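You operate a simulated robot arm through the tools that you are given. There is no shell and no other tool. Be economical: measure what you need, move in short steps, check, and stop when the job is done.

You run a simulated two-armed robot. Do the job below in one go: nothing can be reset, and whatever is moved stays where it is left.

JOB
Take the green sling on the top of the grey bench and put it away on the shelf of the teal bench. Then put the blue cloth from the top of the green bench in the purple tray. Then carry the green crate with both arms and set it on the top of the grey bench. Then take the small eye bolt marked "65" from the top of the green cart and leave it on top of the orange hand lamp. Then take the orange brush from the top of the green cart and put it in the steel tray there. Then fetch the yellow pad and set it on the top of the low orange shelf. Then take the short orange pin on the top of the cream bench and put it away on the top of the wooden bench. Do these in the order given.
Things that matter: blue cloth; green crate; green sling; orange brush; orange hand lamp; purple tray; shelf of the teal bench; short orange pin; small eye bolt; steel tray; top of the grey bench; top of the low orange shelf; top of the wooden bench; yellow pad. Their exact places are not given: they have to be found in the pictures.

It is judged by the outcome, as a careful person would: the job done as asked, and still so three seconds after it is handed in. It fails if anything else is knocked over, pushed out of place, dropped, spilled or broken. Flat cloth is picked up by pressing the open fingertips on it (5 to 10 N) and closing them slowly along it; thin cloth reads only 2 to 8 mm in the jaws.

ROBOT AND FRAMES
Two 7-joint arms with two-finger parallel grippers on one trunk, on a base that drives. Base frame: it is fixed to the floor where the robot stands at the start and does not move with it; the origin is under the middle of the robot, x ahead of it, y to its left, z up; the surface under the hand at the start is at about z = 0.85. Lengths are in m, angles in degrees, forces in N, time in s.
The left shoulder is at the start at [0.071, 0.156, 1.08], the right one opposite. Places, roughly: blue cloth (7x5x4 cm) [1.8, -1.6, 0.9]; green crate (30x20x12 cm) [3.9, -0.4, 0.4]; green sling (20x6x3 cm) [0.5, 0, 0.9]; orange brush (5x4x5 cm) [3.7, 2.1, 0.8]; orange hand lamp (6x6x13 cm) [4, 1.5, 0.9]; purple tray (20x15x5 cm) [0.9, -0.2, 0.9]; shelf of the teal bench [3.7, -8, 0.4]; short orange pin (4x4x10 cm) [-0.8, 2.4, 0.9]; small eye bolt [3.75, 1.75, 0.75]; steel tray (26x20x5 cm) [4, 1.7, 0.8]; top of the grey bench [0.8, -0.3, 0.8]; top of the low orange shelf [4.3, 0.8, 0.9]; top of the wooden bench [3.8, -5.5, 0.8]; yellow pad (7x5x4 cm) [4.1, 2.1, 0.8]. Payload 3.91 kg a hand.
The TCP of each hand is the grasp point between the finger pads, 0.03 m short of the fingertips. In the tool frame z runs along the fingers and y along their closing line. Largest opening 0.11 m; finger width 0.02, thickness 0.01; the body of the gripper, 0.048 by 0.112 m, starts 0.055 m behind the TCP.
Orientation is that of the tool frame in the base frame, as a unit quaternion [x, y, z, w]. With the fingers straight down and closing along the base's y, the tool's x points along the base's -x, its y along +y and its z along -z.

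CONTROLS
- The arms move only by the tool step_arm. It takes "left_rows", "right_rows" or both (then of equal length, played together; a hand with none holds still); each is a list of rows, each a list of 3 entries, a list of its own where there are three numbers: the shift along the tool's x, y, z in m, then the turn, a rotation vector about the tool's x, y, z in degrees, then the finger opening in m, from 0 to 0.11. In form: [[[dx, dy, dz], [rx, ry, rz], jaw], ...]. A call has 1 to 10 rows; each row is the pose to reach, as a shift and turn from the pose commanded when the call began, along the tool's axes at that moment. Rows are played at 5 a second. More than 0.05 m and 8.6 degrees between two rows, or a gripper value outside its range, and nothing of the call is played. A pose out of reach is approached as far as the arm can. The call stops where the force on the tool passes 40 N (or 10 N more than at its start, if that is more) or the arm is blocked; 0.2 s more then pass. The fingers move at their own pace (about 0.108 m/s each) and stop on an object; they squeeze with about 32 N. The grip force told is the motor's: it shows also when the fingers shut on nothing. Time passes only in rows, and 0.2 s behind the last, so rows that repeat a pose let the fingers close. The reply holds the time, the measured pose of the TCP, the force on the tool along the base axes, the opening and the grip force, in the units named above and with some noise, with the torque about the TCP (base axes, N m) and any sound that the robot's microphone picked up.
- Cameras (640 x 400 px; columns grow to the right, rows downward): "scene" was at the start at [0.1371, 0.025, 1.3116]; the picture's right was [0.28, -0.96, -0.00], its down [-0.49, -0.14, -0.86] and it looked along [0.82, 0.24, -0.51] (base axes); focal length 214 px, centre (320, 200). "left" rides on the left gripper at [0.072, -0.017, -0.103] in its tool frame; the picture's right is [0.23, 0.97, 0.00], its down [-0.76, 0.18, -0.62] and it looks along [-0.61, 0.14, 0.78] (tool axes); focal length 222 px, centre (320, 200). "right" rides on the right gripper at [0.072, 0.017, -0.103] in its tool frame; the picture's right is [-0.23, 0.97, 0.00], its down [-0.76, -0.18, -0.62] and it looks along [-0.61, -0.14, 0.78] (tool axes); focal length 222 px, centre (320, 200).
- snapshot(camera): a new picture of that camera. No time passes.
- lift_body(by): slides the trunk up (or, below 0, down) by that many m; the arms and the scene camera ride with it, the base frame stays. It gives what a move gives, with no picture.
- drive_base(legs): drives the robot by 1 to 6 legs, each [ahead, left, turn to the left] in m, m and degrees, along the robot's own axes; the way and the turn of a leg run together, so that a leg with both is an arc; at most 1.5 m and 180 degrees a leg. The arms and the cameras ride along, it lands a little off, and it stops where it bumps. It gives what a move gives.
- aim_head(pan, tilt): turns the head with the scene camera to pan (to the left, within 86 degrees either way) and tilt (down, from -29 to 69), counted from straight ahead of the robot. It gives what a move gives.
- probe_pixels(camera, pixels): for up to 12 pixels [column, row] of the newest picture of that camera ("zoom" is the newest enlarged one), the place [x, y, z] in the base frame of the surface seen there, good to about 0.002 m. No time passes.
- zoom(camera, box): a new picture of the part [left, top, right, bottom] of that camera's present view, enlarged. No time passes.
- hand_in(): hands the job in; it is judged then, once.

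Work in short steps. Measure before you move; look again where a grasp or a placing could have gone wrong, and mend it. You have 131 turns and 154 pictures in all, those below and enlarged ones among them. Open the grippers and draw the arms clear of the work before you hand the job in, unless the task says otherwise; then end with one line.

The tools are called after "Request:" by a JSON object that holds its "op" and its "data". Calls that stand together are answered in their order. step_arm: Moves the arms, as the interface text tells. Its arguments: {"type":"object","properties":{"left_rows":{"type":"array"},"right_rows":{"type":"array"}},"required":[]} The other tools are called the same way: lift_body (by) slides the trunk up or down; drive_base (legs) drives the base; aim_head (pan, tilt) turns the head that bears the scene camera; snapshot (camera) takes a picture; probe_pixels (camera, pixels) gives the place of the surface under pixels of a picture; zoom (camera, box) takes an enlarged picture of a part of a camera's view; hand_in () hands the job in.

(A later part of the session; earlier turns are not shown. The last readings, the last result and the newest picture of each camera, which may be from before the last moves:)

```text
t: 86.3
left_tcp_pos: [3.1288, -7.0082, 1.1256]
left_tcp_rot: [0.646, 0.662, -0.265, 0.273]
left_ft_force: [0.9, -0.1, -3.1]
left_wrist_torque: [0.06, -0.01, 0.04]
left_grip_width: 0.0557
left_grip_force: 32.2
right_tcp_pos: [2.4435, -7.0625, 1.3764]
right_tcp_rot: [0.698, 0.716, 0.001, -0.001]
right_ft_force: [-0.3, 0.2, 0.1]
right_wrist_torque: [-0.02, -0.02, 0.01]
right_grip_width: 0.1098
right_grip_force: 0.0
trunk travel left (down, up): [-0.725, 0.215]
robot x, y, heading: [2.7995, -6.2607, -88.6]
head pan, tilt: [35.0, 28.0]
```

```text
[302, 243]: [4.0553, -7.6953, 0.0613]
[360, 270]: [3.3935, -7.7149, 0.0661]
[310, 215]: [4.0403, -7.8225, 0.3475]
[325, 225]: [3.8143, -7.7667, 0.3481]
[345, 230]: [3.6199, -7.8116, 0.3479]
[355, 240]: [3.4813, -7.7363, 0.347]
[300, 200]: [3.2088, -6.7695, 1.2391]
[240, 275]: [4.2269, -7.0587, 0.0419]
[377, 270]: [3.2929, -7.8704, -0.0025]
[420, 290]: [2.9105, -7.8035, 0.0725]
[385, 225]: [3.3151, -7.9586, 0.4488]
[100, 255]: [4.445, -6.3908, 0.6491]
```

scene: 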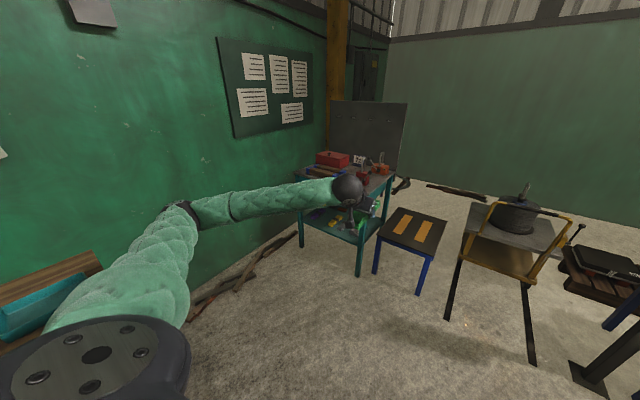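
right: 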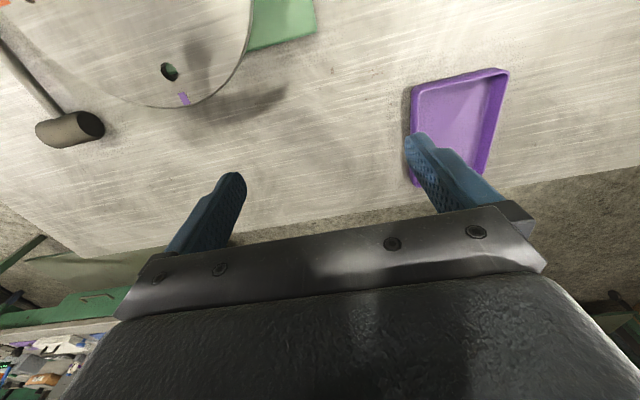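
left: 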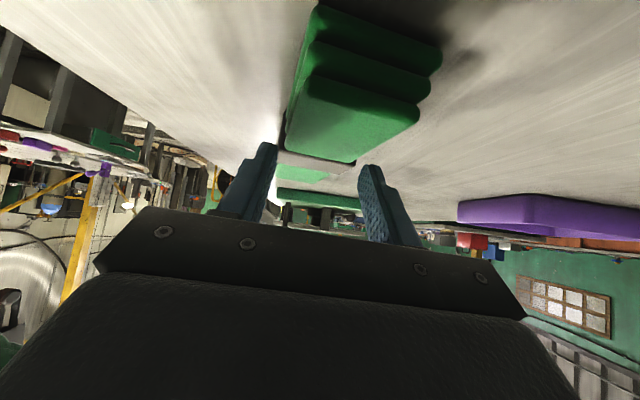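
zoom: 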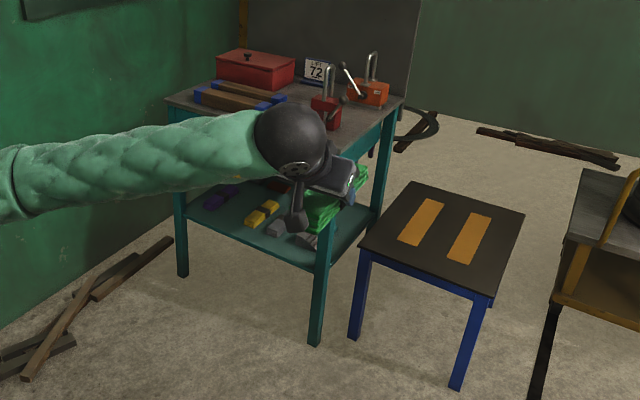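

Shelf surface z=0.347, legs at x 3.39–4.06, front y≈-7.70. I drive nearer, keeping the hand in front of the bench, and look at the shelf.

Request:
{"op": "drive_base", "data": {"legs": [[0.42, 0.5, -1.4]]}}

Request:
{"op": "aim_head", "data": {"pan": 15, "tilt": 40}}

Request:
{"op": "snapshot", "data": {"camera": "scene"}}

Request:
{"op": "snapshot", "data": {"camera": "left"}}

```text
t: 90.0
left_tcp_pos: [3.6204, -7.4242, 1.1252]
left_tcp_rot: [0.652, 0.656, -0.268, 0.271]
left_ft_force: [0.3, -0.3, -3.3]
left_wrist_torque: [0.04, 0.02, 0.04]
left_grip_width: 0.0558
left_grip_force: 32.1
right_tcp_pos: [2.9339, -7.4649, 1.3771]
right_tcp_rot: [0.704, 0.71, 0.0, -0.001]
right_ft_force: [-0.7, 0.2, -1.2]
right_wrist_torque: [-0.01, -0.03, 0.0]
right_grip_width: 0.1102
right_grip_force: 0.0
trunk travel left (down, up): [-0.725, 0.215]
robot x, y, heading: [3.3101, -6.6714, -89.5]
head pan, tilt: [35.0, 28.0]
```

```text
t: 90.8
left_tcp_pos: [3.6203, -7.4232, 1.1256]
left_tcp_rot: [0.652, 0.656, -0.268, 0.27]
left_ft_force: [0.3, -0.2, -3.9]
left_wrist_torque: [0.08, 0.01, 0.0]
left_grip_width: 0.0559
left_grip_force: 32.0
right_tcp_pos: [2.9339, -7.4657, 1.3758]
right_tcp_rot: [0.705, 0.709, 0.0, 0.0]
right_ft_force: [-0.4, 0.2, 0.2]
right_wrist_torque: [0.01, 0.01, -0.01]
right_grip_width: 0.1104
right_grip_force: 0.0
trunk travel left (down, up): [-0.725, 0.215]
robot x, y, heading: [3.3073, -6.6742, -89.9]
head pan, tilt: [15.0, 40.0]
```

```text
124 pictures are left
```

scene: 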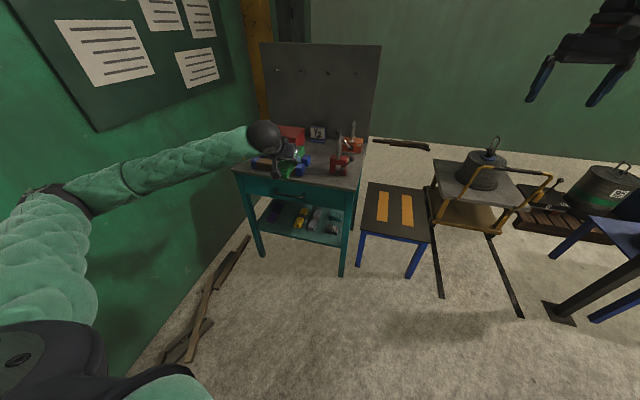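

```text
123 pictures are left
```

left: 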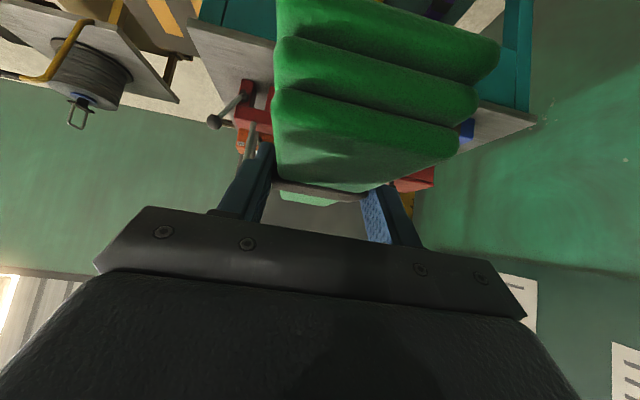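

I zoom in on the shelf to find free space.

Request:
{"op": "zoom", "data": {"camera": "scene", "box": [225, 160, 385, 280]}}

Request:
{"op": "probe_pixels", "data": {"camera": "zoom", "pixels": [[150, 195], [200, 220], [260, 230], [320, 245], [370, 240], [380, 285], [430, 300], [300, 190], [310, 225], [360, 250], [445, 240], [420, 215]]}}

```text
3.33 times, centred on (305, 220) of scene
```

zoom: 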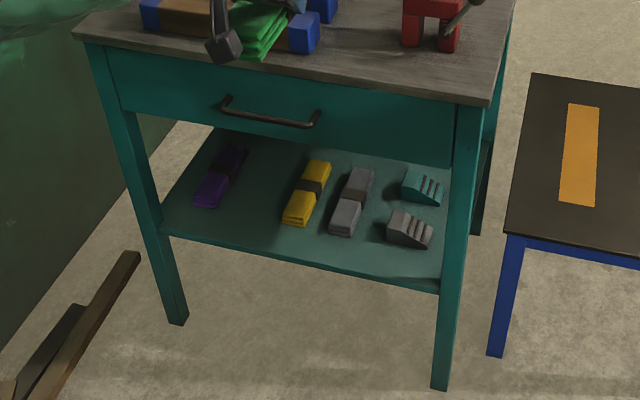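

```text
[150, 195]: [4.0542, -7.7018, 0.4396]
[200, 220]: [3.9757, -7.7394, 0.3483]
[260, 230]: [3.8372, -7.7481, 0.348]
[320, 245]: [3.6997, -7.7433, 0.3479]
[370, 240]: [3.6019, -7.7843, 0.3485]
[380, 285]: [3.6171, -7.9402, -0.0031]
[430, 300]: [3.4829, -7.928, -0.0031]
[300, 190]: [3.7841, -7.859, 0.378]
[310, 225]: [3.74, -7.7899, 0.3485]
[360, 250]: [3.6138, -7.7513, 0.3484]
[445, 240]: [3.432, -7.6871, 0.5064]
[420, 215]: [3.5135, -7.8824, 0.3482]
```

Free space lies between the purple and the yellow slings. I probe the gap's edges and the drawer's bottom.

Request:
{"op": "probe_pixels", "data": {"camera": "zoom", "pixels": [[214, 205], [245, 165], [247, 150], [284, 222], [290, 205], [310, 163], [250, 200], [270, 160], [300, 140], [288, 128], [195, 205], [225, 235]]}}

```text
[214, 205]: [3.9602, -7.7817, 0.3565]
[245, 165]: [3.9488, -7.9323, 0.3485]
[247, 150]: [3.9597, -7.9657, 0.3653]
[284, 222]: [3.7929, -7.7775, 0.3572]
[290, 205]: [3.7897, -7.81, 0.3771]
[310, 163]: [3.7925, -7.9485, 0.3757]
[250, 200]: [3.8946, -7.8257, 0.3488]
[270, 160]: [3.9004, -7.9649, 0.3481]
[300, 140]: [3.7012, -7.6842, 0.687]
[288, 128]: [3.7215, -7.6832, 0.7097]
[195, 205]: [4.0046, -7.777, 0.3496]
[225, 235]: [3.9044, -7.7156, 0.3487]
```

Gap x 3.795–3.948, drawer bottom z≈0.69, so there's ample room. I check how far the elbow sticks out towards the wall.

Request:
{"op": "snapshot", "data": {"camera": "scene"}}

Request:
{"op": "probe_pixels", "data": {"camera": "scene", "pixels": [[65, 195], [45, 190], [85, 195], [55, 200], [90, 180], [200, 290], [230, 255], [160, 200], [150, 300]]}}

```text
121 pictures are left
```

scene: 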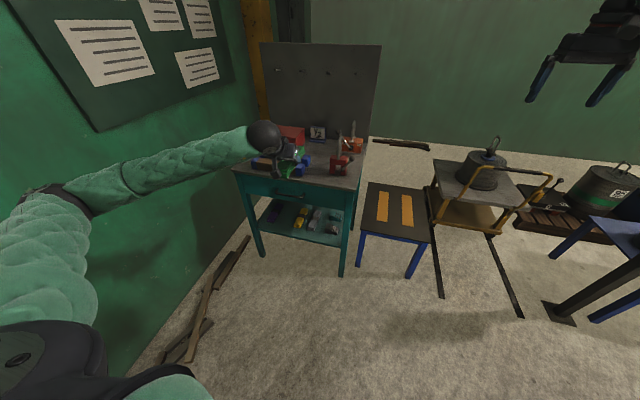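

```text
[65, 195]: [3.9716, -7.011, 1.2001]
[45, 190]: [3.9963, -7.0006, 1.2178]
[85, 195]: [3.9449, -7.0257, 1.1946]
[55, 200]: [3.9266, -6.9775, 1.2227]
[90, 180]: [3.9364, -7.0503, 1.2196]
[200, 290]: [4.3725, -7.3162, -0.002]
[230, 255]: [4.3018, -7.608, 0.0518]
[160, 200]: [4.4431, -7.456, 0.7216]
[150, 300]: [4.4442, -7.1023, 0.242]
```

There is enough room (wall 4.44). I draw the right hand back and lower the trunk by 0.70 in front of the bench.

Request:
{"op": "step_arm", "data": {"right_rows": [[[0.04, 0, 0], [0, 0, 0], 0.11], [[0.08, 0, 0], [0, 0, 0], 0.11], [[0.12, 0, 0], [0, 0, 0], 0.11], [[0.16, 0, 0], [0, 0, 0], 0.11], [[0.2, 0, 0], [0, 0, 0], 0.11]]}}

Request:
{"op": "lift_body", "data": {"by": -0.7}}

Request:
{"op": "snapshot", "data": {"camera": "scene"}}

```text
t: 92.0
left_tcp_pos: [3.6219, -7.4232, 1.127]
left_tcp_rot: [0.652, 0.656, -0.268, 0.271]
left_ft_force: [0.1, 0.8, -4.8]
left_wrist_torque: [0.08, -0.04, 0.04]
left_grip_width: 0.0556
left_grip_force: 31.7
right_tcp_pos: [2.9345, -7.2604, 1.3759]
right_tcp_rot: [0.705, 0.71, 0.0, 0.0]
right_ft_force: [-0.6, 1.2, -0.4]
right_wrist_torque: [-0.04, 0.0, 0.03]
right_grip_width: 0.11
right_grip_force: 0.1
trunk travel left (down, up): [-0.725, 0.215]
robot x, y, heading: [3.3092, -6.6713, -89.7]
head pan, tilt: [15.0, 40.0]
```

```text
refused: -0.7 is not a number from -0.4 to 0.4
```

```text
120 pictures are left
```

scene: 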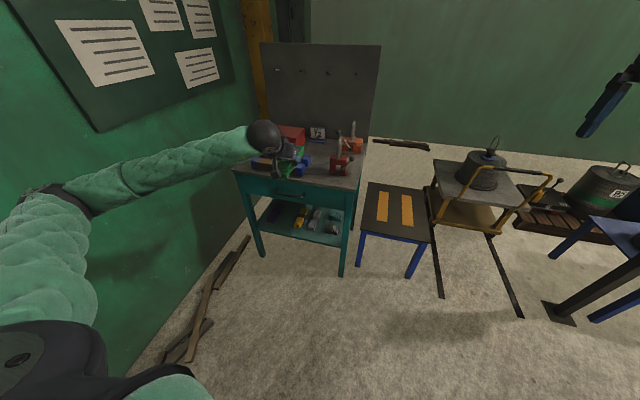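

Lifts are limited to 0.4 each; I lower in two parts.

Request:
{"op": "lift_body", "data": {"by": -0.35}}

Request:
{"op": "lift_body", "data": {"by": -0.35}}

Request:
{"op": "snapshot", "data": {"camera": "scene"}}

```text
t: 95.4
left_tcp_pos: [3.6208, -7.4234, 0.775]
left_tcp_rot: [0.652, 0.656, -0.268, 0.271]
left_ft_force: [0.8, -0.3, -3.0]
left_wrist_torque: [0.07, 0.02, -0.01]
left_grip_width: 0.0557
left_grip_force: 32.0
right_tcp_pos: [2.9343, -7.2625, 1.0256]
right_tcp_rot: [0.705, 0.709, 0.0, 0.0]
right_ft_force: [0.5, -0.2, 0.6]
right_wrist_torque: [0.0, 0.01, 0.0]
right_grip_width: 0.1097
right_grip_force: 0.0
trunk travel left (down, up): [-0.375, 0.565]
robot x, y, heading: [3.3107, -6.672, -89.6]
head pan, tilt: [15.0, 40.0]
```

```text
t: 98.8
left_tcp_pos: [3.6209, -7.4228, 0.4254]
left_tcp_rot: [0.652, 0.656, -0.268, 0.27]
left_ft_force: [-0.1, 0.6, -2.8]
left_wrist_torque: [0.05, -0.01, -0.03]
left_grip_width: 0.0557
left_grip_force: 32.5
right_tcp_pos: [2.9329, -7.2617, 0.6763]
right_tcp_rot: [0.705, 0.71, 0.0, 0.0]
right_ft_force: [1.1, 0.4, -0.4]
right_wrist_torque: [-0.01, -0.01, -0.03]
right_grip_width: 0.11
right_grip_force: 0.1
trunk travel left (down, up): [-0.025, 0.915]
robot x, y, heading: [3.3104, -6.6684, -89.9]
head pan, tilt: [15.0, 40.0]
```

```text
119 pictures are left
```

scene: 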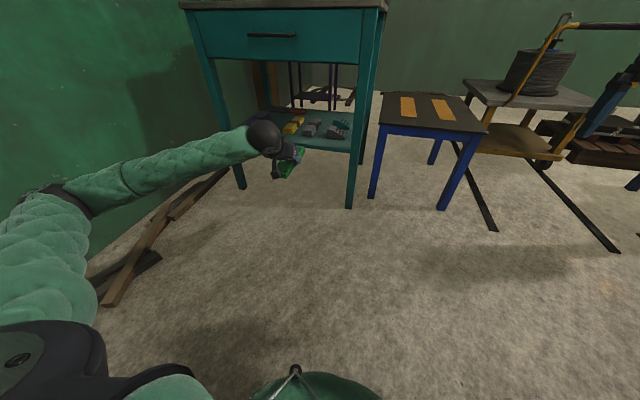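

There is a green domed thing at (310,385) right in front of the base; I check what it is before driving.

Request:
{"op": "probe_pixels", "data": {"camera": "scene", "pixels": [[310, 388], [295, 370], [260, 392], [370, 395]]}}

Request:
{"op": "aim_head", "data": {"pan": 0, "tilt": 65}}

Request:
{"op": "snapshot", "data": {"camera": "scene"}}

```text
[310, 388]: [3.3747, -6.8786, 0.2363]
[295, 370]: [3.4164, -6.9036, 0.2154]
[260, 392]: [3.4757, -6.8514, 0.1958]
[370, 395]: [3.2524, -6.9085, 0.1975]
```

```text
t: 99.7
left_tcp_pos: [3.6213, -7.4237, 0.4254]
left_tcp_rot: [0.652, 0.656, -0.268, 0.271]
left_ft_force: [-0.5, 0.3, -3.6]
left_wrist_torque: [0.01, -0.04, 0.01]
left_grip_width: 0.0562
left_grip_force: 32.7
right_tcp_pos: [2.9329, -7.2619, 0.6754]
right_tcp_rot: [0.704, 0.71, 0.0, 0.0]
right_ft_force: [-0.3, 0.7, -0.5]
right_wrist_torque: [-0.05, -0.02, -0.01]
right_grip_width: 0.1102
right_grip_force: 0.1
trunk travel left (down, up): [-0.025, 0.915]
robot x, y, heading: [3.308, -6.6708, -89.6]
head pan, tilt: [0.0, 65.0]
```

```text
118 pictures are left
```

scene: 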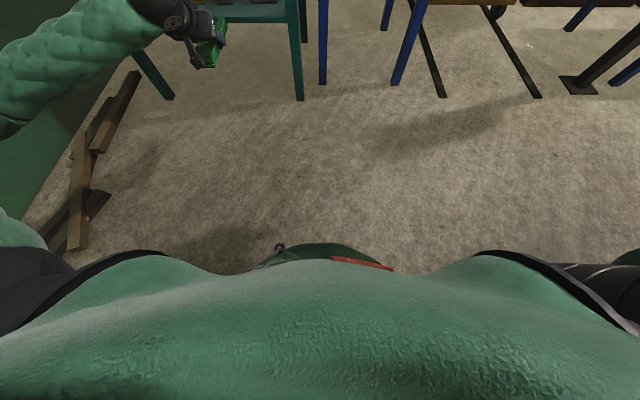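

It's the robot's own base. I drive 0.25 to the left first.

Request:
{"op": "drive_base", "data": {"legs": [[0, 0.25, 0]]}}

Request:
{"op": "aim_head", "data": {"pan": 15, "tilt": 35}}

Request:
{"op": "snapshot", "data": {"camera": "scene"}}

```text
t: 101.5
left_tcp_pos: [3.8655, -7.4223, 0.4254]
left_tcp_rot: [0.652, 0.655, -0.268, 0.271]
left_ft_force: [0.7, 0.3, -3.3]
left_wrist_torque: [0.04, 0.02, -0.01]
left_grip_width: 0.0559
left_grip_force: 31.7
right_tcp_pos: [3.1789, -7.2602, 0.6757]
right_tcp_rot: [0.705, 0.709, 0.0, 0.001]
right_ft_force: [0.2, 0.4, 0.8]
right_wrist_torque: [0.01, 0.0, -0.02]
right_grip_width: 0.11
right_grip_force: 0.0
trunk travel left (down, up): [-0.025, 0.915]
robot x, y, heading: [3.5571, -6.6668, -89.5]
head pan, tilt: [0.0, 65.0]
```

```text
t: 102.5
left_tcp_pos: [3.8654, -7.4215, 0.4255]
left_tcp_rot: [0.653, 0.655, -0.268, 0.27]
left_ft_force: [0.2, -0.2, -2.5]
left_wrist_torque: [0.05, 0.02, 0.0]
left_grip_width: 0.0557
left_grip_force: 31.6
right_tcp_pos: [3.1783, -7.2602, 0.6766]
right_tcp_rot: [0.706, 0.709, 0.0, 0.0]
right_ft_force: [1.0, -0.3, -0.8]
right_wrist_torque: [0.0, -0.01, -0.01]
right_grip_width: 0.1101
right_grip_force: 0.0
trunk travel left (down, up): [-0.025, 0.915]
robot x, y, heading: [3.5553, -6.67, -89.8]
head pan, tilt: [15.0, 35.0]
```

```text
117 pictures are left
```

scene: 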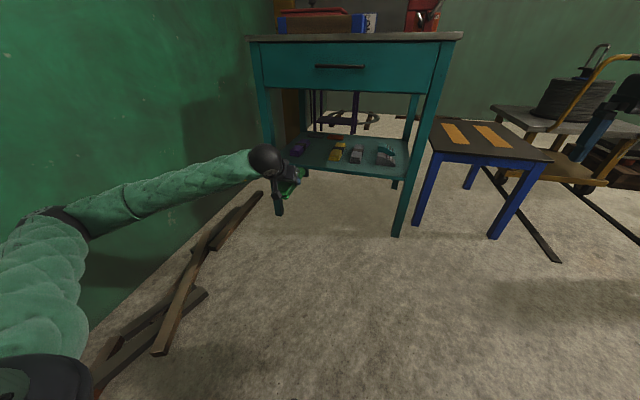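

TCP x is 3.866, good for the gap. I drive ahead 0.40 m so the sling enters over the shelf (z 0.425, bottom ≈0.394).

Request:
{"op": "drive_base", "data": {"legs": [[0.3, 0, 0], [0.1, 0, 0]]}}

Request:
{"op": "snapshot", "data": {"camera": "scene"}}

Request:
{"op": "zoom", "data": {"camera": "scene", "box": [200, 90, 420, 228]}}

```text
t: 105.2
left_tcp_pos: [3.8649, -7.8131, 0.4258]
left_tcp_rot: [0.654, 0.654, -0.27, 0.27]
left_ft_force: [-0.3, -0.3, -3.6]
left_wrist_torque: [0.03, -0.02, -0.01]
left_grip_width: 0.0556
left_grip_force: 32.1
right_tcp_pos: [3.1785, -7.6487, 0.6752]
right_tcp_rot: [0.707, 0.707, 0.0, 0.0]
right_ft_force: [0.6, 0.1, -0.3]
right_wrist_torque: [0.01, -0.01, 0.01]
right_grip_width: 0.1097
right_grip_force: 0.1
trunk travel left (down, up): [-0.025, 0.915]
robot x, y, heading: [3.5588, -7.0589, -89.8]
head pan, tilt: [15.0, 35.0]
```

```text
116 pictures are left
```

scene: 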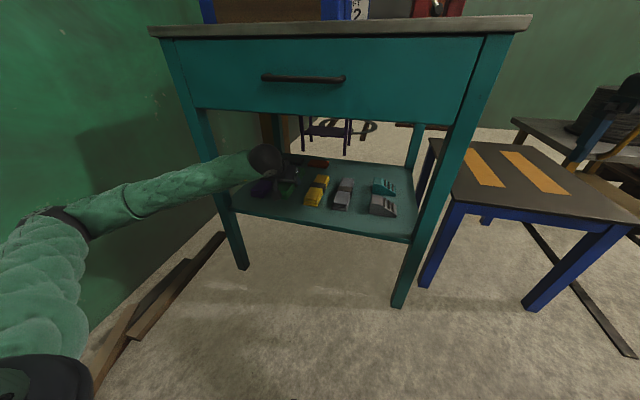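

```text
2.90 times, centred on (310, 159) of scene
```

zoom: 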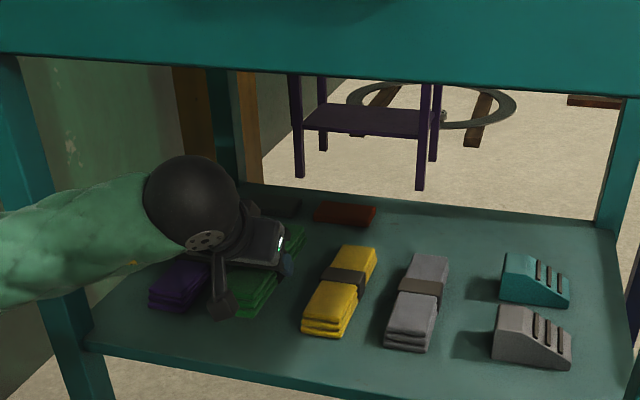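

The sling is in the gap between purple and yellow. I lower about 4.5 cm (2 cm further in) and watch the force.

Request:
{"op": "step_arm", "data": {"left_rows": [[[-0.014, 0, 0.014], [0, 0, 0], 0.03], [[0.004, 0, 0.032], [0, 0, 0], 0.03], [[0.012, 0, 0.04], [0, 0, 0], 0.03], [[0.018, 0, 0.046], [0, 0, 0], 0.03], [[0.018, 0, 0.046], [0, 0, 0], 0.03]]}}

Request:
{"op": "zoom", "data": {"camera": "scene", "box": [200, 90, 420, 228]}}

```text
t: 106.4
left_tcp_pos: [3.8636, -7.8355, 0.3827]
left_tcp_rot: [0.654, 0.654, -0.269, 0.271]
left_ft_force: [-0.4, -0.3, -3.1]
left_wrist_torque: [-0.06, 0.03, 0.01]
left_grip_width: 0.056
left_grip_force: 31.7
right_tcp_pos: [3.1789, -7.6493, 0.6747]
right_tcp_rot: [0.707, 0.708, 0.0, 0.0]
right_ft_force: [-0.6, 0.1, 0.6]
right_wrist_torque: [0.02, 0.02, 0.03]
right_grip_width: 0.11
right_grip_force: 0.0
trunk travel left (down, up): [-0.025, 0.915]
robot x, y, heading: [3.5568, -7.0575, -89.9]
head pan, tilt: [15.0, 35.0]
```

```text
2.90 times, centred on (310, 159) of scene
```

zoom: 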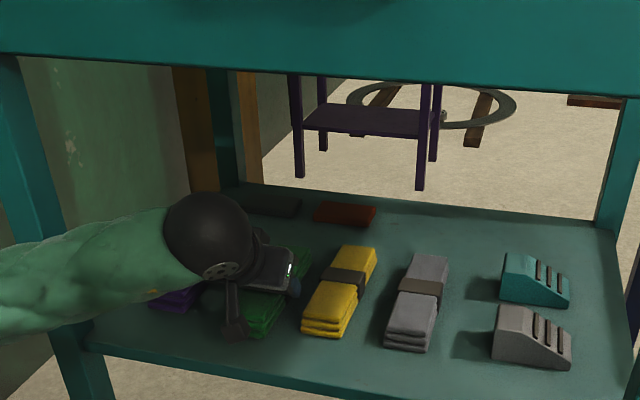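

Still unloaded; I lower 3.5 mm more, open to 0.085 and withdraw along the tool axis.

Request:
{"op": "step_arm", "data": {"left_rows": [[[0.0025, 0, 0.0025], [0, 0, 0], 0.03], [[0.0025, 0, 0.0025], [0, 0, 0], 0.03], [[0.0025, 0, 0.0025], [0, 0, 0], 0.085], [[0.0025, 0, 0.0025], [0, 0, 0], 0.085], [[0.0, 0, -0.02], [0, 0, 0], 0.085], [[0, 0, -0.06], [0, 0, 0], 0.085], [[0, 0, -0.1], [0, 0, 0], 0.085]]}}

Request:
{"op": "drive_base", "data": {"legs": [[-0.4, 0, 0]]}}

Request:
{"op": "zoom", "data": {"camera": "scene", "box": [220, 90, 440, 228]}}

```text
t: 108.0
left_tcp_pos: [3.8614, -7.7625, 0.4512]
left_tcp_rot: [0.654, 0.654, -0.268, 0.269]
left_ft_force: [0.0, 0.1, 0.2]
left_wrist_torque: [-0.03, -0.03, -0.02]
left_grip_width: 0.0852
left_grip_force: 0.1
right_tcp_pos: [3.1773, -7.6483, 0.6751]
right_tcp_rot: [0.707, 0.708, 0.0, 0.0]
right_ft_force: [0.9, 0.2, 0.6]
right_wrist_torque: [0.06, 0.03, 0.0]
right_grip_width: 0.1101
right_grip_force: 0.1
trunk travel left (down, up): [-0.025, 0.915]
robot x, y, heading: [3.5567, -7.058, -90.2]
head pan, tilt: [15.0, 35.0]
```

```text
t: 110.5
left_tcp_pos: [3.8667, -7.3503, 0.4519]
left_tcp_rot: [0.65, 0.657, -0.268, 0.271]
left_ft_force: [-0.1, -0.4, 0.3]
left_wrist_torque: [0.0, 0.04, 0.0]
left_grip_width: 0.0849
left_grip_force: 0.1
right_tcp_pos: [3.1812, -7.2441, 0.6749]
right_tcp_rot: [0.703, 0.712, 0.0, 0.0]
right_ft_force: [-0.3, 0.0, -0.6]
right_wrist_torque: [-0.01, 0.01, 0.01]
right_grip_width: 0.11
right_grip_force: 0.1
trunk travel left (down, up): [-0.025, 0.915]
robot x, y, heading: [3.5543, -6.6512, -89.4]
head pan, tilt: [15.0, 35.0]
```

```text
2.90 times, centred on (330, 159) of scene
```

zoom: 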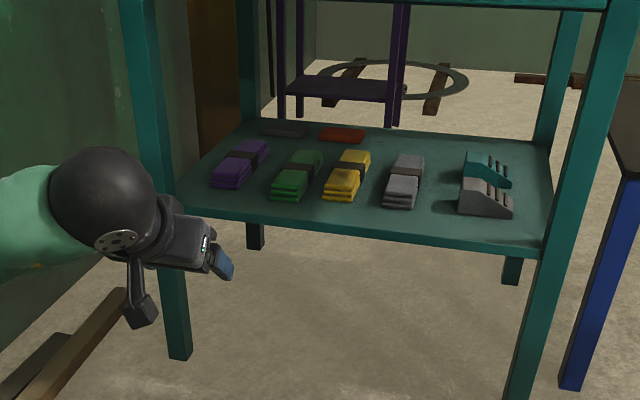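

The green sling lies neatly on the shelf. I raise the trunk, then bring the left hand back to pointing down, pulling it in.

Request:
{"op": "lift_body", "data": {"by": 0.4}}

Request:
{"op": "lift_body", "data": {"by": 0.25}}

Request:
{"op": "step_arm", "data": {"left_rows": [[[0, 0, -0.01], [0, 7.5, 0], 0.085], [[0, 0, -0.02], [0, 15, 0], 0.085], [[0, 0, -0.03], [0, 22.5, 0], 0.085], [[0, 0, -0.04], [0, 30, 0], 0.085], [[0, 0, -0.05], [0, 37.5, 0], 0.085], [[0, 0, -0.06], [0, 45, 0], 0.085]]}}

Request:
{"op": "drive_base", "data": {"legs": [[0.0, -0.78, -0.5], [-1.45, 0, 0], [-1.45, 0, 0]]}}

```text
t: 114.4
left_tcp_pos: [3.867, -7.3512, 0.8517]
left_tcp_rot: [0.65, 0.657, -0.267, 0.271]
left_ft_force: [-0.7, 1.0, 0.6]
left_wrist_torque: [0.0, 0.0, -0.04]
left_grip_width: 0.0852
left_grip_force: 0.1
right_tcp_pos: [3.1804, -7.2441, 1.0749]
right_tcp_rot: [0.703, 0.712, 0.001, -0.001]
right_ft_force: [-0.2, -0.8, 0.8]
right_wrist_torque: [0.0, -0.02, -0.02]
right_grip_width: 0.11
right_grip_force: 0.1
trunk travel left (down, up): [-0.425, 0.515]
robot x, y, heading: [3.5572, -6.6514, -89.1]
head pan, tilt: [15.0, 35.0]
```

```text
t: 117.0
left_tcp_pos: [3.8659, -7.3505, 1.1023]
left_tcp_rot: [0.651, 0.657, -0.267, 0.27]
left_ft_force: [0.6, 0.1, 0.3]
left_wrist_torque: [0.01, 0.02, -0.01]
left_grip_width: 0.0849
left_grip_force: 0.1
right_tcp_pos: [3.1809, -7.2442, 1.3253]
right_tcp_rot: [0.703, 0.711, 0.001, 0.001]
right_ft_force: [0.4, 0.3, -0.1]
right_wrist_torque: [-0.01, 0.0, -0.01]
right_grip_width: 0.1102
right_grip_force: 0.0
trunk travel left (down, up): [-0.675, 0.265]
robot x, y, heading: [3.5536, -6.651, -89.2]
head pan, tilt: [15.0, 35.0]
```

```text
t: 118.4
left_tcp_pos: [3.8653, -7.3094, 1.1446]
left_tcp_rot: [0.703, 0.711, 0.003, -0.001]
left_ft_force: [0.1, -0.6, 0.1]
left_wrist_torque: [0.01, -0.02, -0.01]
left_grip_width: 0.0853
left_grip_force: 0.0
right_tcp_pos: [3.1814, -7.2446, 1.3251]
right_tcp_rot: [0.703, 0.711, 0.0, 0.0]
right_ft_force: [-0.1, -0.9, -0.4]
right_wrist_torque: [0.0, 0.0, 0.02]
right_grip_width: 0.1099
right_grip_force: 0.0
trunk travel left (down, up): [-0.675, 0.265]
robot x, y, heading: [3.5531, -6.6521, -89.4]
head pan, tilt: [15.0, 35.0]
```

```text
t: 136.1
left_tcp_pos: [3.1918, -4.4493, 1.145]
left_tcp_rot: [0.733, 0.68, 0.002, -0.001]
left_ft_force: [0.1, 1.0, 0.3]
left_wrist_torque: [0.0, -0.01, 0.02]
left_grip_width: 0.0851
left_grip_force: 0.1
right_tcp_pos: [2.5146, -4.3261, 1.3246]
right_tcp_rot: [0.732, 0.681, 0.0, 0.0]
right_ft_force: [-0.6, 0.4, -0.7]
right_wrist_torque: [-0.01, 0.0, 0.02]
right_grip_width: 0.1101
right_grip_force: 0.1
trunk travel left (down, up): [-0.675, 0.265]
robot x, y, heading: [2.939, -3.7671, -94.1]
head pan, tilt: [15.0, 35.0]
```

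Drift noted (heading -94, x 2.94). I correct right by 0.2 and continue backing up the aisle.

Request:
{"op": "drive_base", "data": {"legs": [[0.0, -0.22, 4.1], [-1.3, 0, 0], [-1.3, 0, 0]]}}

```text
t: 149.8
left_tcp_pos: [2.9844, -1.8826, 1.1448]
left_tcp_rot: [0.702, 0.712, 0.002, -0.001]
left_ft_force: [0.0, 0.5, -0.2]
left_wrist_torque: [0.0, 0.0, 0.0]
left_grip_width: 0.0852
left_grip_force: 0.1
right_tcp_pos: [2.3001, -1.8196, 1.3244]
right_tcp_rot: [0.702, 0.713, 0.0, 0.0]
right_ft_force: [0.0, 0.1, 0.7]
right_wrist_torque: [-0.01, 0.02, -0.01]
right_grip_width: 0.11
right_grip_force: 0.0
trunk travel left (down, up): [-0.675, 0.265]
robot x, y, heading: [2.667, -1.2223, -89.3]
head pan, tilt: [15.0, 35.0]
```

I'm at the green bench's aisle side. I advance a little and turn right to face the bench, then look at the cloth.

Request:
{"op": "drive_base", "data": {"legs": [[0.1, 0, 0], [0, 0, -90]]}}

Request:
{"op": "aim_head", "data": {"pan": 5, "tilt": 35}}

Request:
{"op": "snapshot", "data": {"camera": "scene"}}

```text
t: 154.7
left_tcp_pos: [2.0187, -1.6455, 1.1449]
left_tcp_rot: [1.0, 0.014, 0.001, 0.001]
left_ft_force: [0.2, -0.1, -0.1]
left_wrist_torque: [-0.02, 0.0, 0.01]
left_grip_width: 0.0851
left_grip_force: 0.0
right_tcp_pos: [2.0713, -0.9609, 1.3241]
right_tcp_rot: [1.0, 0.015, 0.0, 0.0]
right_ft_force: [-0.3, -1.7, 0.0]
right_wrist_torque: [0.05, 0.01, 0.01]
right_grip_width: 0.1101
right_grip_force: 0.1
trunk travel left (down, up): [-0.675, 0.265]
robot x, y, heading: [2.6703, -1.3221, -178.5]
head pan, tilt: [15.0, 35.0]
```

```text
t: 155.4
left_tcp_pos: [2.0189, -1.646, 1.1453]
left_tcp_rot: [1.0, 0.015, 0.001, 0.001]
left_ft_force: [-0.4, -0.5, -0.2]
left_wrist_torque: [-0.01, -0.04, 0.0]
left_grip_width: 0.085
left_grip_force: 0.1
right_tcp_pos: [2.0703, -0.9609, 1.3263]
right_tcp_rot: [1.0, 0.015, 0.0, -0.001]
right_ft_force: [0.0, 0.4, -0.4]
right_wrist_torque: [0.02, 0.01, 0.04]
right_grip_width: 0.11
right_grip_force: 0.0
trunk travel left (down, up): [-0.675, 0.265]
robot x, y, heading: [2.6715, -1.3252, -178.5]
head pan, tilt: [5.0, 35.0]
```

```text
112 pictures are left
```

scene: 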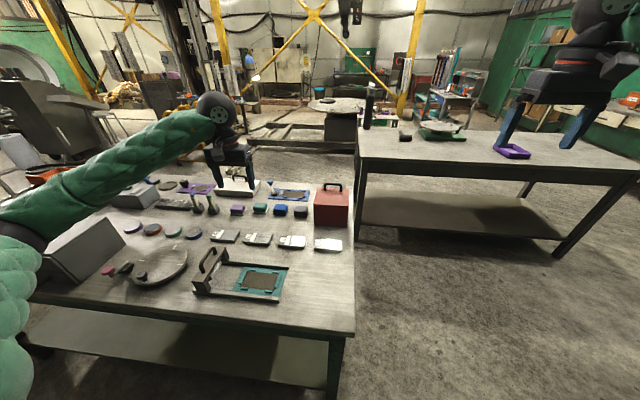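

The bench is crowded; a row of small folded things is at (235–300,210). I zoom in.

Request:
{"op": "zoom", "data": {"camera": "scene", "box": [150, 165, 350, 290]}}

Request:
{"op": "zoom", "data": {"camera": "scene", "box": [220, 185, 320, 248]}}

```text
3.20 times, centred on (250, 228) of scene
```

zoom: 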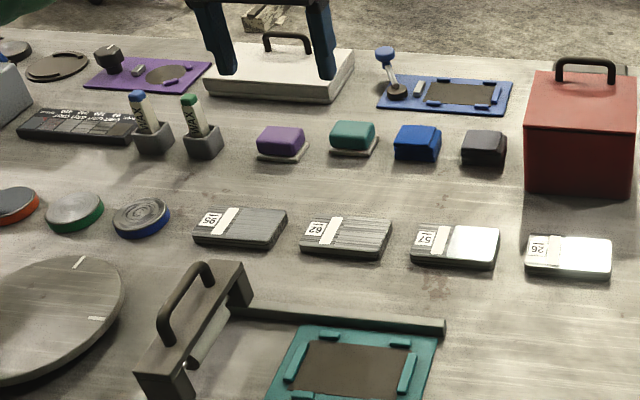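

```text
6.35 times, centred on (270, 216) of scene
```

zoom: 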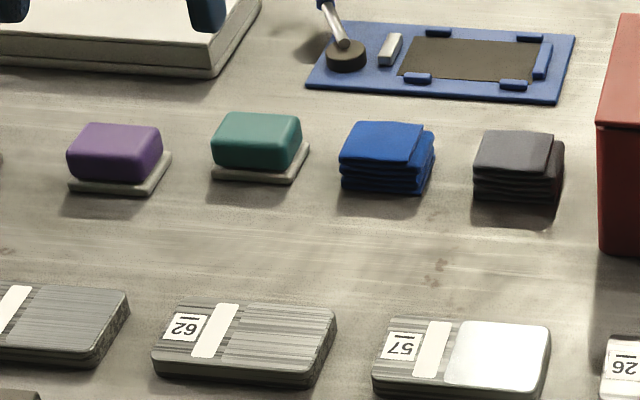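

The blue folded cloth is at (387,155) of the zoom. I probe its corners and its neighbours.

Request:
{"op": "probe_pixels", "data": {"camera": "zoom", "pixels": [[350, 122], [422, 125], [340, 158], [410, 163], [385, 143], [375, 193], [432, 165], [300, 165], [480, 165], [475, 200], [330, 85], [450, 250]]}}

```text
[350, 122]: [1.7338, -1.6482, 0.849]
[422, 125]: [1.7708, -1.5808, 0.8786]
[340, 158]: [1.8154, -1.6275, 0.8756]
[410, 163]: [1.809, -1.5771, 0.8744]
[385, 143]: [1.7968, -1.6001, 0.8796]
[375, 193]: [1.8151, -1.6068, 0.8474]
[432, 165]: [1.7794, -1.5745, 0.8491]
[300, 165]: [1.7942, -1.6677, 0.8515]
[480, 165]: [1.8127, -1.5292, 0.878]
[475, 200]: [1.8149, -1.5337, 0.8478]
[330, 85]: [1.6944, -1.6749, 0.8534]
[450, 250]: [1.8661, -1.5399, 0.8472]
```

The cloth spans about x 1.765–1.815, y −1.63…−1.575, z 0.848–0.88; there's free room along x, so I'll close along x. I move above it with the left hand yawing 85°.

Request:
{"op": "step_arm", "data": {"left_rows": [[[-0.0228, -0.0052, 0.0], [0, 0, 8.5], 0.1], [[-0.0455, -0.0104, 0.0], [0, 0, 17], 0.1], [[-0.0683, -0.0156, 0.0], [0, 0, 25.5], 0.1], [[-0.0911, -0.0208, 0.01], [0, 0, 34], 0.1], [[-0.1139, -0.026, 0.02], [0, 0, 42.5], 0.1], [[-0.1366, -0.0311, 0.03], [0, 0, 51], 0.1], [[-0.1594, -0.0363, 0.045], [0, 0, 59.5], 0.1], [[-0.1822, -0.0415, 0.06], [0, 0, 68], 0.1], [[-0.2049, -0.0467, 0.08], [0, 0, 76.5], 0.1], [[-0.2277, -0.0519, 0.095], [0, 0, 85], 0.1]]}}

Request:
{"op": "snapshot", "data": {"camera": "left"}}

Request:
{"op": "snapshot", "data": {"camera": "scene"}}

```text
t: 157.6
left_tcp_pos: [1.9754, -1.5876, 1.0425]
left_tcp_rot: [0.883, -0.461, -0.026, 0.087]
left_ft_force: [-1.0, -1.0, 1.2]
left_wrist_torque: [0.18, -0.06, 0.01]
left_grip_width: 0.1002
left_grip_force: 0.0
left hand out of reach, approached as far as the arm can: row 6, 7, 8, 9, 10
right_tcp_pos: [2.0709, -0.9594, 1.3241]
right_tcp_rot: [1.0, 0.014, 0.0, 0.002]
right_ft_force: [-0.3, 1.5, -0.2]
right_wrist_torque: [-0.03, 0.0, -0.01]
right_grip_width: 0.1101
right_grip_force: 0.1
trunk travel left (down, up): [-0.675, 0.265]
robot x, y, heading: [2.6727, -1.323, -178.4]
head pan, tilt: [5.0, 35.0]
```

```text
109 pictures are left
```

left: 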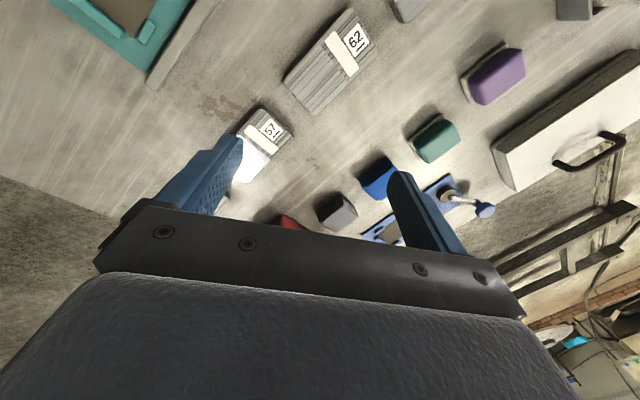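

```text
108 pictures are left
```

scene: 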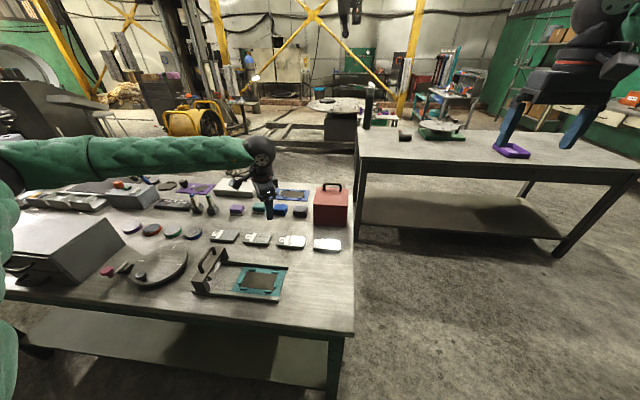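

Out of reach with that yaw. Standing at the bench's end (heading −90°) would make x the natural closing line; I check the red box that would lie between.

Request:
{"op": "probe_pixels", "data": {"camera": "scene", "pixels": [[316, 194], [349, 196], [333, 185], [318, 188], [347, 188], [316, 220], [348, 222], [352, 200], [355, 330]]}}

```text
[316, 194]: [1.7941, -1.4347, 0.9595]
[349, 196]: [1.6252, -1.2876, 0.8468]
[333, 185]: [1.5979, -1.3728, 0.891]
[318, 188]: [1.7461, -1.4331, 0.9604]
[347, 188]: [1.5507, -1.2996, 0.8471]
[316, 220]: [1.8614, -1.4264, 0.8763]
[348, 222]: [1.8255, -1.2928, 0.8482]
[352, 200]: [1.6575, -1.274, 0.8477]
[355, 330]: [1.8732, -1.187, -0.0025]
```

Closing along y is feasible instead: about 1.4 cm margin each side with an 8.5 cm opening. I undo the yaw while lifting, then drive 8 cm nearer.

Request:
{"op": "step_arm", "data": {"left_rows": [[[0, 0, -0.02], [1.5, 0.4, -7.8], 0.085], [[0, 0, -0.04], [3, 0.9, -15.7], 0.085], [[0, 0, -0.06], [4.5, 1.3, -23.5], 0.085], [[0, 0, -0.08], [5.9, 1.8, -31.4], 0.085], [[0, 0, -0.08], [7.4, 2.2, -39.2], 0.085], [[0, 0, -0.08], [8.9, 2.7, -47.1], 0.085], [[0, 0, -0.08], [10.4, 3.1, -54.9], 0.085]]}}

Request:
{"op": "drive_base", "data": {"legs": [[0.08, 0, -1.5]]}}

Request:
{"op": "zoom", "data": {"camera": "scene", "box": [200, 160, 360, 260]}}

```text
t: 159.2
left_tcp_pos: [1.9789, -1.5835, 1.1357]
left_tcp_rot: [1.0, 0.003, -0.01, 0.003]
left_ft_force: [0.2, 0.4, -0.9]
left_wrist_torque: [0.03, 0.02, 0.01]
left_grip_width: 0.0851
left_grip_force: 0.0
right_tcp_pos: [2.0716, -0.9617, 1.3254]
right_tcp_rot: [1.0, 0.015, 0.0, 0.0]
right_ft_force: [-0.9, -0.2, 0.9]
right_wrist_torque: [0.01, -0.01, 0.02]
right_grip_width: 0.1099
right_grip_force: 0.1
trunk travel left (down, up): [-0.675, 0.265]
robot x, y, heading: [2.6724, -1.3203, -178.2]
head pan, tilt: [5.0, 35.0]
```

```text
t: 160.3
left_tcp_pos: [1.8946, -1.5662, 1.1349]
left_tcp_rot: [1.0, -0.012, -0.009, 0.002]
left_ft_force: [0.1, 1.1, -0.6]
left_wrist_torque: [-0.01, 0.01, -0.03]
left_grip_width: 0.0851
left_grip_force: 0.1
right_tcp_pos: [2.0008, -0.9455, 1.3248]
right_tcp_rot: [1.0, 0.003, 0.001, 0.0]
right_ft_force: [-0.3, 0.5, 0.0]
right_wrist_torque: [0.01, -0.02, -0.01]
right_grip_width: 0.1099
right_grip_force: 0.0
trunk travel left (down, up): [-0.675, 0.265]
robot x, y, heading: [2.5952, -1.3234, -179.9]
head pan, tilt: [5.0, 35.0]
```

```text
4.00 times, centred on (280, 210) of scene
```

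zoom: 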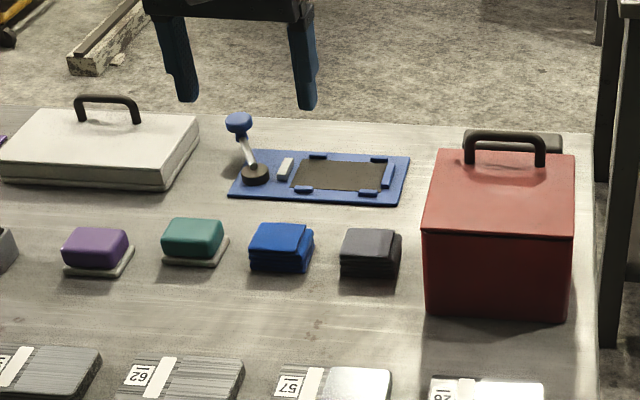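

Reach is good now. I probe the cloth and its two neighbours precisely.

Request:
{"op": "probe_pixels", "data": {"camera": "zoom", "pixels": [[252, 248], [304, 252], [260, 226], [312, 230], [282, 238], [252, 266], [308, 268], [226, 245], [343, 255], [342, 275], [222, 236], [316, 255]]}}

```text
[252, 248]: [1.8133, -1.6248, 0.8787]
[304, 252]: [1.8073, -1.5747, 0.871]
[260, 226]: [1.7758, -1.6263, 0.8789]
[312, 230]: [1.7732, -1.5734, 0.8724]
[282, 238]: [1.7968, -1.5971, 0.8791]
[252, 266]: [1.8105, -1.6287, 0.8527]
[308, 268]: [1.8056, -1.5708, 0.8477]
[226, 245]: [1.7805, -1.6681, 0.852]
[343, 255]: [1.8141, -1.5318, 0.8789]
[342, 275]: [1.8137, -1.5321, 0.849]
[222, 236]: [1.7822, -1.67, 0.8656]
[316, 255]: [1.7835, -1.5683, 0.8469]
```

Cloth centre (1.792, −1.600), width 0.058 between neighbours at −1.668 and −1.532. I move above it with the fingers 8.5 cm open.

Request:
{"op": "step_arm", "data": {"left_rows": [[[-0.033, 0.012, 0.02], [0, 0.5, 0.7], 0.085], [[-0.066, 0.024, 0.05], [0, 1, 1.4], 0.085], [[-0.099, 0.0363, 0.09], [0, 1, 1.4], 0.085], [[-0.099, 0.0363, 0.13], [0, 1, 1.4], 0.085], [[-0.099, 0.0363, 0.157], [0, 1, 1.4], 0.085], [[-0.099, 0.0363, 0.157], [0, 1, 1.4], 0.085]]}}

Request:
{"op": "zoom", "data": {"camera": "scene", "box": [200, 160, 360, 260]}}

Request:
{"op": "snapshot", "data": {"camera": "left"}}

```text
refused: row 3 steps farther than a row can; nothing moved
```

```text
4.00 times, centred on (280, 210) of scene
```

zoom: 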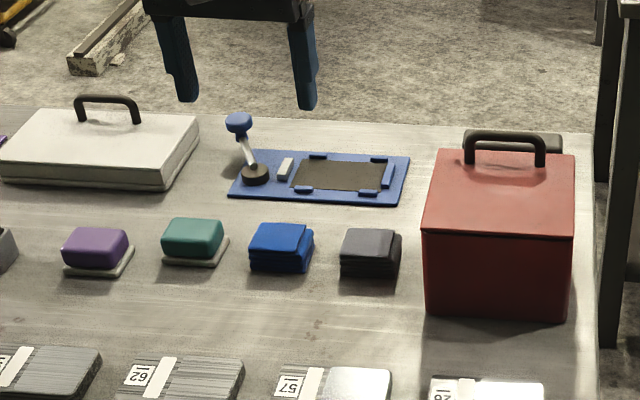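

```text
105 pictures are left
```

left: 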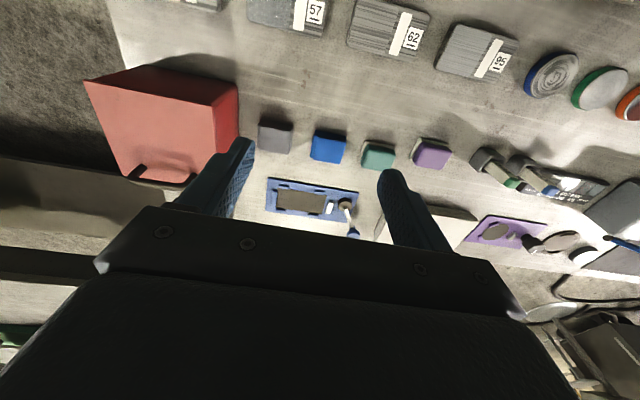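

One row was too long; I resend it with smaller steps.

Request:
{"op": "step_arm", "data": {"left_rows": [[[-0.03, 0.011, 0.015], [0, 0.5, 0.7], 0.085], [[-0.06, 0.022, 0.035], [0, 1, 1.4], 0.085], [[-0.085, 0.031, 0.065], [0, 1, 1.4], 0.085], [[-0.099, 0.0363, 0.1], [0, 1, 1.4], 0.085], [[-0.099, 0.0363, 0.13], [0, 1, 1.4], 0.085], [[-0.099, 0.0363, 0.157], [0, 1, 1.4], 0.085], [[-0.099, 0.0363, 0.157], [0, 1, 1.4], 0.085]]}}

Request:
{"op": "zoom", "data": {"camera": "scene", "box": [200, 160, 360, 260]}}

Request:
{"op": "snapshot", "data": {"camera": "left"}}

```text
t: 161.9
left_tcp_pos: [1.791, -1.5984, 0.979]
left_tcp_rot: [1.0, -0.026, -0.001, 0.003]
left_ft_force: [-0.6, -1.2, -0.2]
left_wrist_torque: [-0.01, -0.02, 0.01]
left_grip_width: 0.085
left_grip_force: 0.0
right_tcp_pos: [2.0021, -0.9465, 1.325]
right_tcp_rot: [1.0, 0.002, 0.001, 0.001]
right_ft_force: [0.4, 0.2, 0.3]
right_wrist_torque: [0.01, -0.01, 0.0]
right_grip_width: 0.11
right_grip_force: 0.1
trunk travel left (down, up): [-0.675, 0.265]
robot x, y, heading: [2.5958, -1.3247, -179.7]
head pan, tilt: [5.0, 35.0]
```

```text
4.00 times, centred on (280, 210) of scene
```

zoom: 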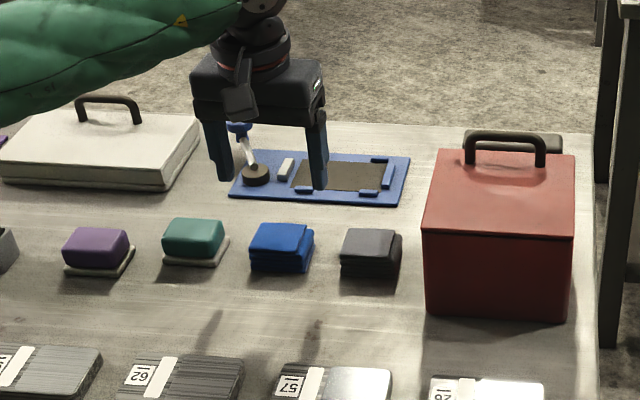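

```text
103 pictures are left
```

left: 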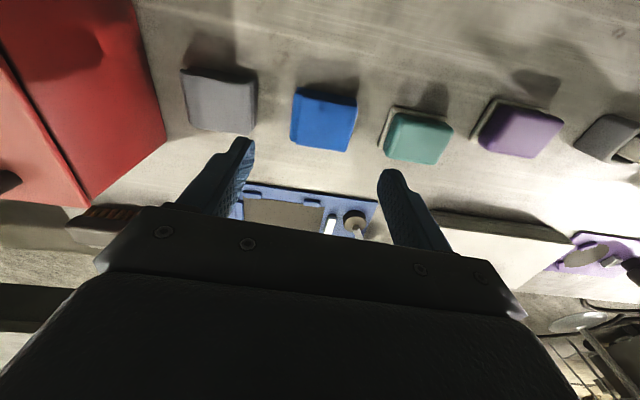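

Aligned; I correct the yaw by 6° and descend so the fingertips stop about 3 mm over the bench, then close slowly.

Request:
{"op": "step_arm", "data": {"left_rows": [[[0.001, 0.001, 0.04], [0, 0, -3], 0.085], [[0.001, 0.002, 0.075], [0, 0, -6], 0.085], [[0.001, 0.002, 0.097], [0, 0, -6], 0.085], [[0.001, 0.002, 0.097], [0, 0, -6], 0.085], [[0.001, 0.002, 0.097], [0, 0, -6], 0.065], [[0.001, 0.002, 0.097], [0, 0, -6], 0.045], [[0.001, 0.002, 0.097], [0, 0, -6], 0.02], [[0.001, 0.002, 0.097], [0, 0, -6], 0.0], [[0.001, 0.002, 0.097], [0, 0, -6], 0.0], [[0.001, 0.002, 0.097], [0, 0, -6], 0.0]]}}

Request:
{"op": "zoom", "data": {"camera": "scene", "box": [200, 160, 360, 260]}}

```text
t: 164.1
left_tcp_pos: [1.795, -1.6035, 0.884]
left_tcp_rot: [1.0, 0.028, -0.001, 0.003]
left_ft_force: [0.4, -0.3, -0.5]
left_wrist_torque: [0.0, 0.02, 0.01]
left_grip_width: 0.062
left_grip_force: 32.3
right_tcp_pos: [2.0022, -0.9476, 1.3229]
right_tcp_rot: [1.0, 0.002, 0.0, 0.0]
right_ft_force: [0.5, 0.5, 0.4]
right_wrist_torque: [0.0, 0.0, 0.01]
right_grip_width: 0.1101
right_grip_force: 0.0
trunk travel left (down, up): [-0.675, 0.265]
robot x, y, heading: [2.5906, -1.3221, -180.0]
head pan, tilt: [5.0, 35.0]
```

```text
4.00 times, centred on (280, 210) of scene
```

zoom: 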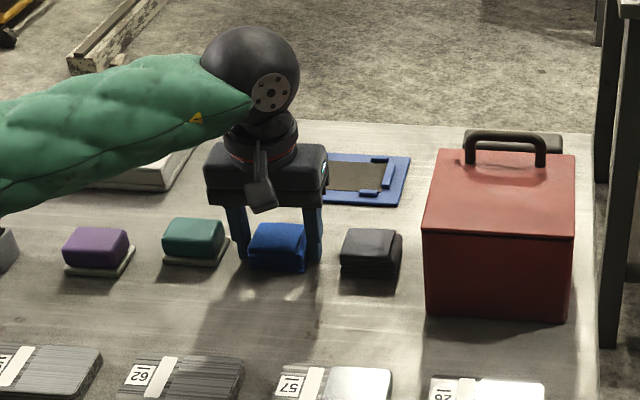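

The cloth is held at 0.062 m opening. I lift it straight up and then look.

Request:
{"op": "step_arm", "data": {"left_rows": [[[0, 0, -0.03], [0, 0, 0], 0.0], [[0, 0, -0.07], [0, 0, 0], 0.0], [[0, 0, -0.11], [0, 0, 0], 0.0], [[0, 0, -0.15], [0, 0, 0], 0.0], [[0, 0, -0.19], [0, 0, 0], 0.0], [[0, 0, -0.23], [0, 0, 0], 0.0], [[0, 0, -0.26], [0, 0, 0], 0.0]]}}

Request:
{"op": "snapshot", "data": {"camera": "scene"}}

```text
t: 165.7
left_tcp_pos: [1.7938, -1.6045, 1.1471]
left_tcp_rot: [1.0, 0.028, -0.001, 0.003]
left_ft_force: [0.0, 0.6, -0.4]
left_wrist_torque: [0.0, -0.02, -0.04]
left_grip_width: 0.0619
left_grip_force: 32.0
right_tcp_pos: [2.0017, -0.9457, 1.3242]
right_tcp_rot: [1.0, 0.002, 0.0, 0.0]
right_ft_force: [-0.1, 0.0, -0.7]
right_wrist_torque: [0.0, -0.01, 0.01]
right_grip_width: 0.11
right_grip_force: 0.0
trunk travel left (down, up): [-0.675, 0.265]
robot x, y, heading: [2.5947, -1.3254, -179.6]
head pan, tilt: [5.0, 35.0]
```

```text
101 pictures are left
```

scene: 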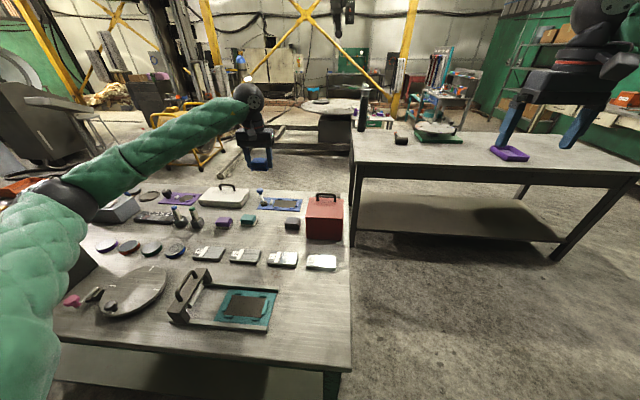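

The cloth is held well. I strafe right 1.43 m and then go ahead to bring the left hand over the purple tray.

Request:
{"op": "drive_base", "data": {"legs": [[0, -1.43, 0], [0.82, 0, 0]]}}

Request:
{"op": "aim_head", "data": {"pan": 12, "tilt": 42}}

Request:
{"op": "snapshot", "data": {"camera": "scene"}}

```text
t: 177.1
left_tcp_pos: [0.9324, -0.1449, 1.1475]
left_tcp_rot: [1.0, 0.03, -0.001, 0.002]
left_ft_force: [-1.0, 0.7, -0.2]
left_wrist_torque: [0.02, 0.04, 0.0]
left_grip_width: 0.0614
left_grip_force: 31.8
right_tcp_pos: [1.1367, 0.5135, 1.3254]
right_tcp_rot: [1.0, 0.006, 0.001, 0.001]
right_ft_force: [0.4, -0.2, -0.9]
right_wrist_torque: [0.0, 0.01, -0.01]
right_grip_width: 0.1099
right_grip_force: 0.0
trunk travel left (down, up): [-0.675, 0.265]
robot x, y, heading: [1.7284, 0.1392, -179.1]
head pan, tilt: [5.0, 35.0]
```

```text
t: 177.8
left_tcp_pos: [0.9321, -0.1454, 1.1476]
left_tcp_rot: [1.0, 0.031, -0.001, 0.002]
left_ft_force: [-0.1, -0.5, -1.0]
left_wrist_torque: [-0.01, 0.02, 0.04]
left_grip_width: 0.0611
left_grip_force: 32.3
right_tcp_pos: [1.1379, 0.5144, 1.3249]
right_tcp_rot: [1.0, 0.005, 0.0, 0.0]
right_ft_force: [-0.1, -0.3, 0.4]
right_wrist_torque: [0.01, -0.01, 0.01]
right_grip_width: 0.11
right_grip_force: 0.1
trunk travel left (down, up): [-0.675, 0.265]
robot x, y, heading: [1.7301, 0.1413, -179.4]
head pan, tilt: [12.0, 42.0]
```

```text
100 pictures are left
```

scene: 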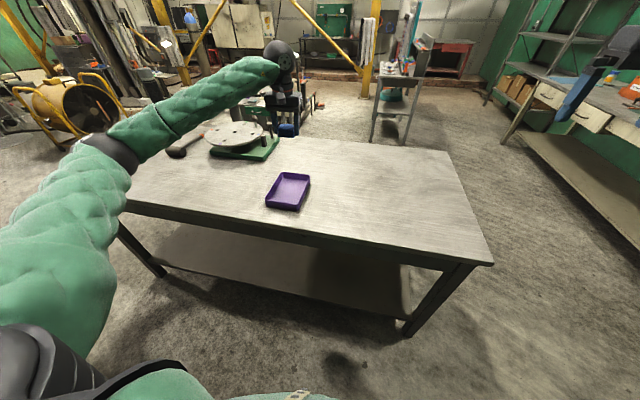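

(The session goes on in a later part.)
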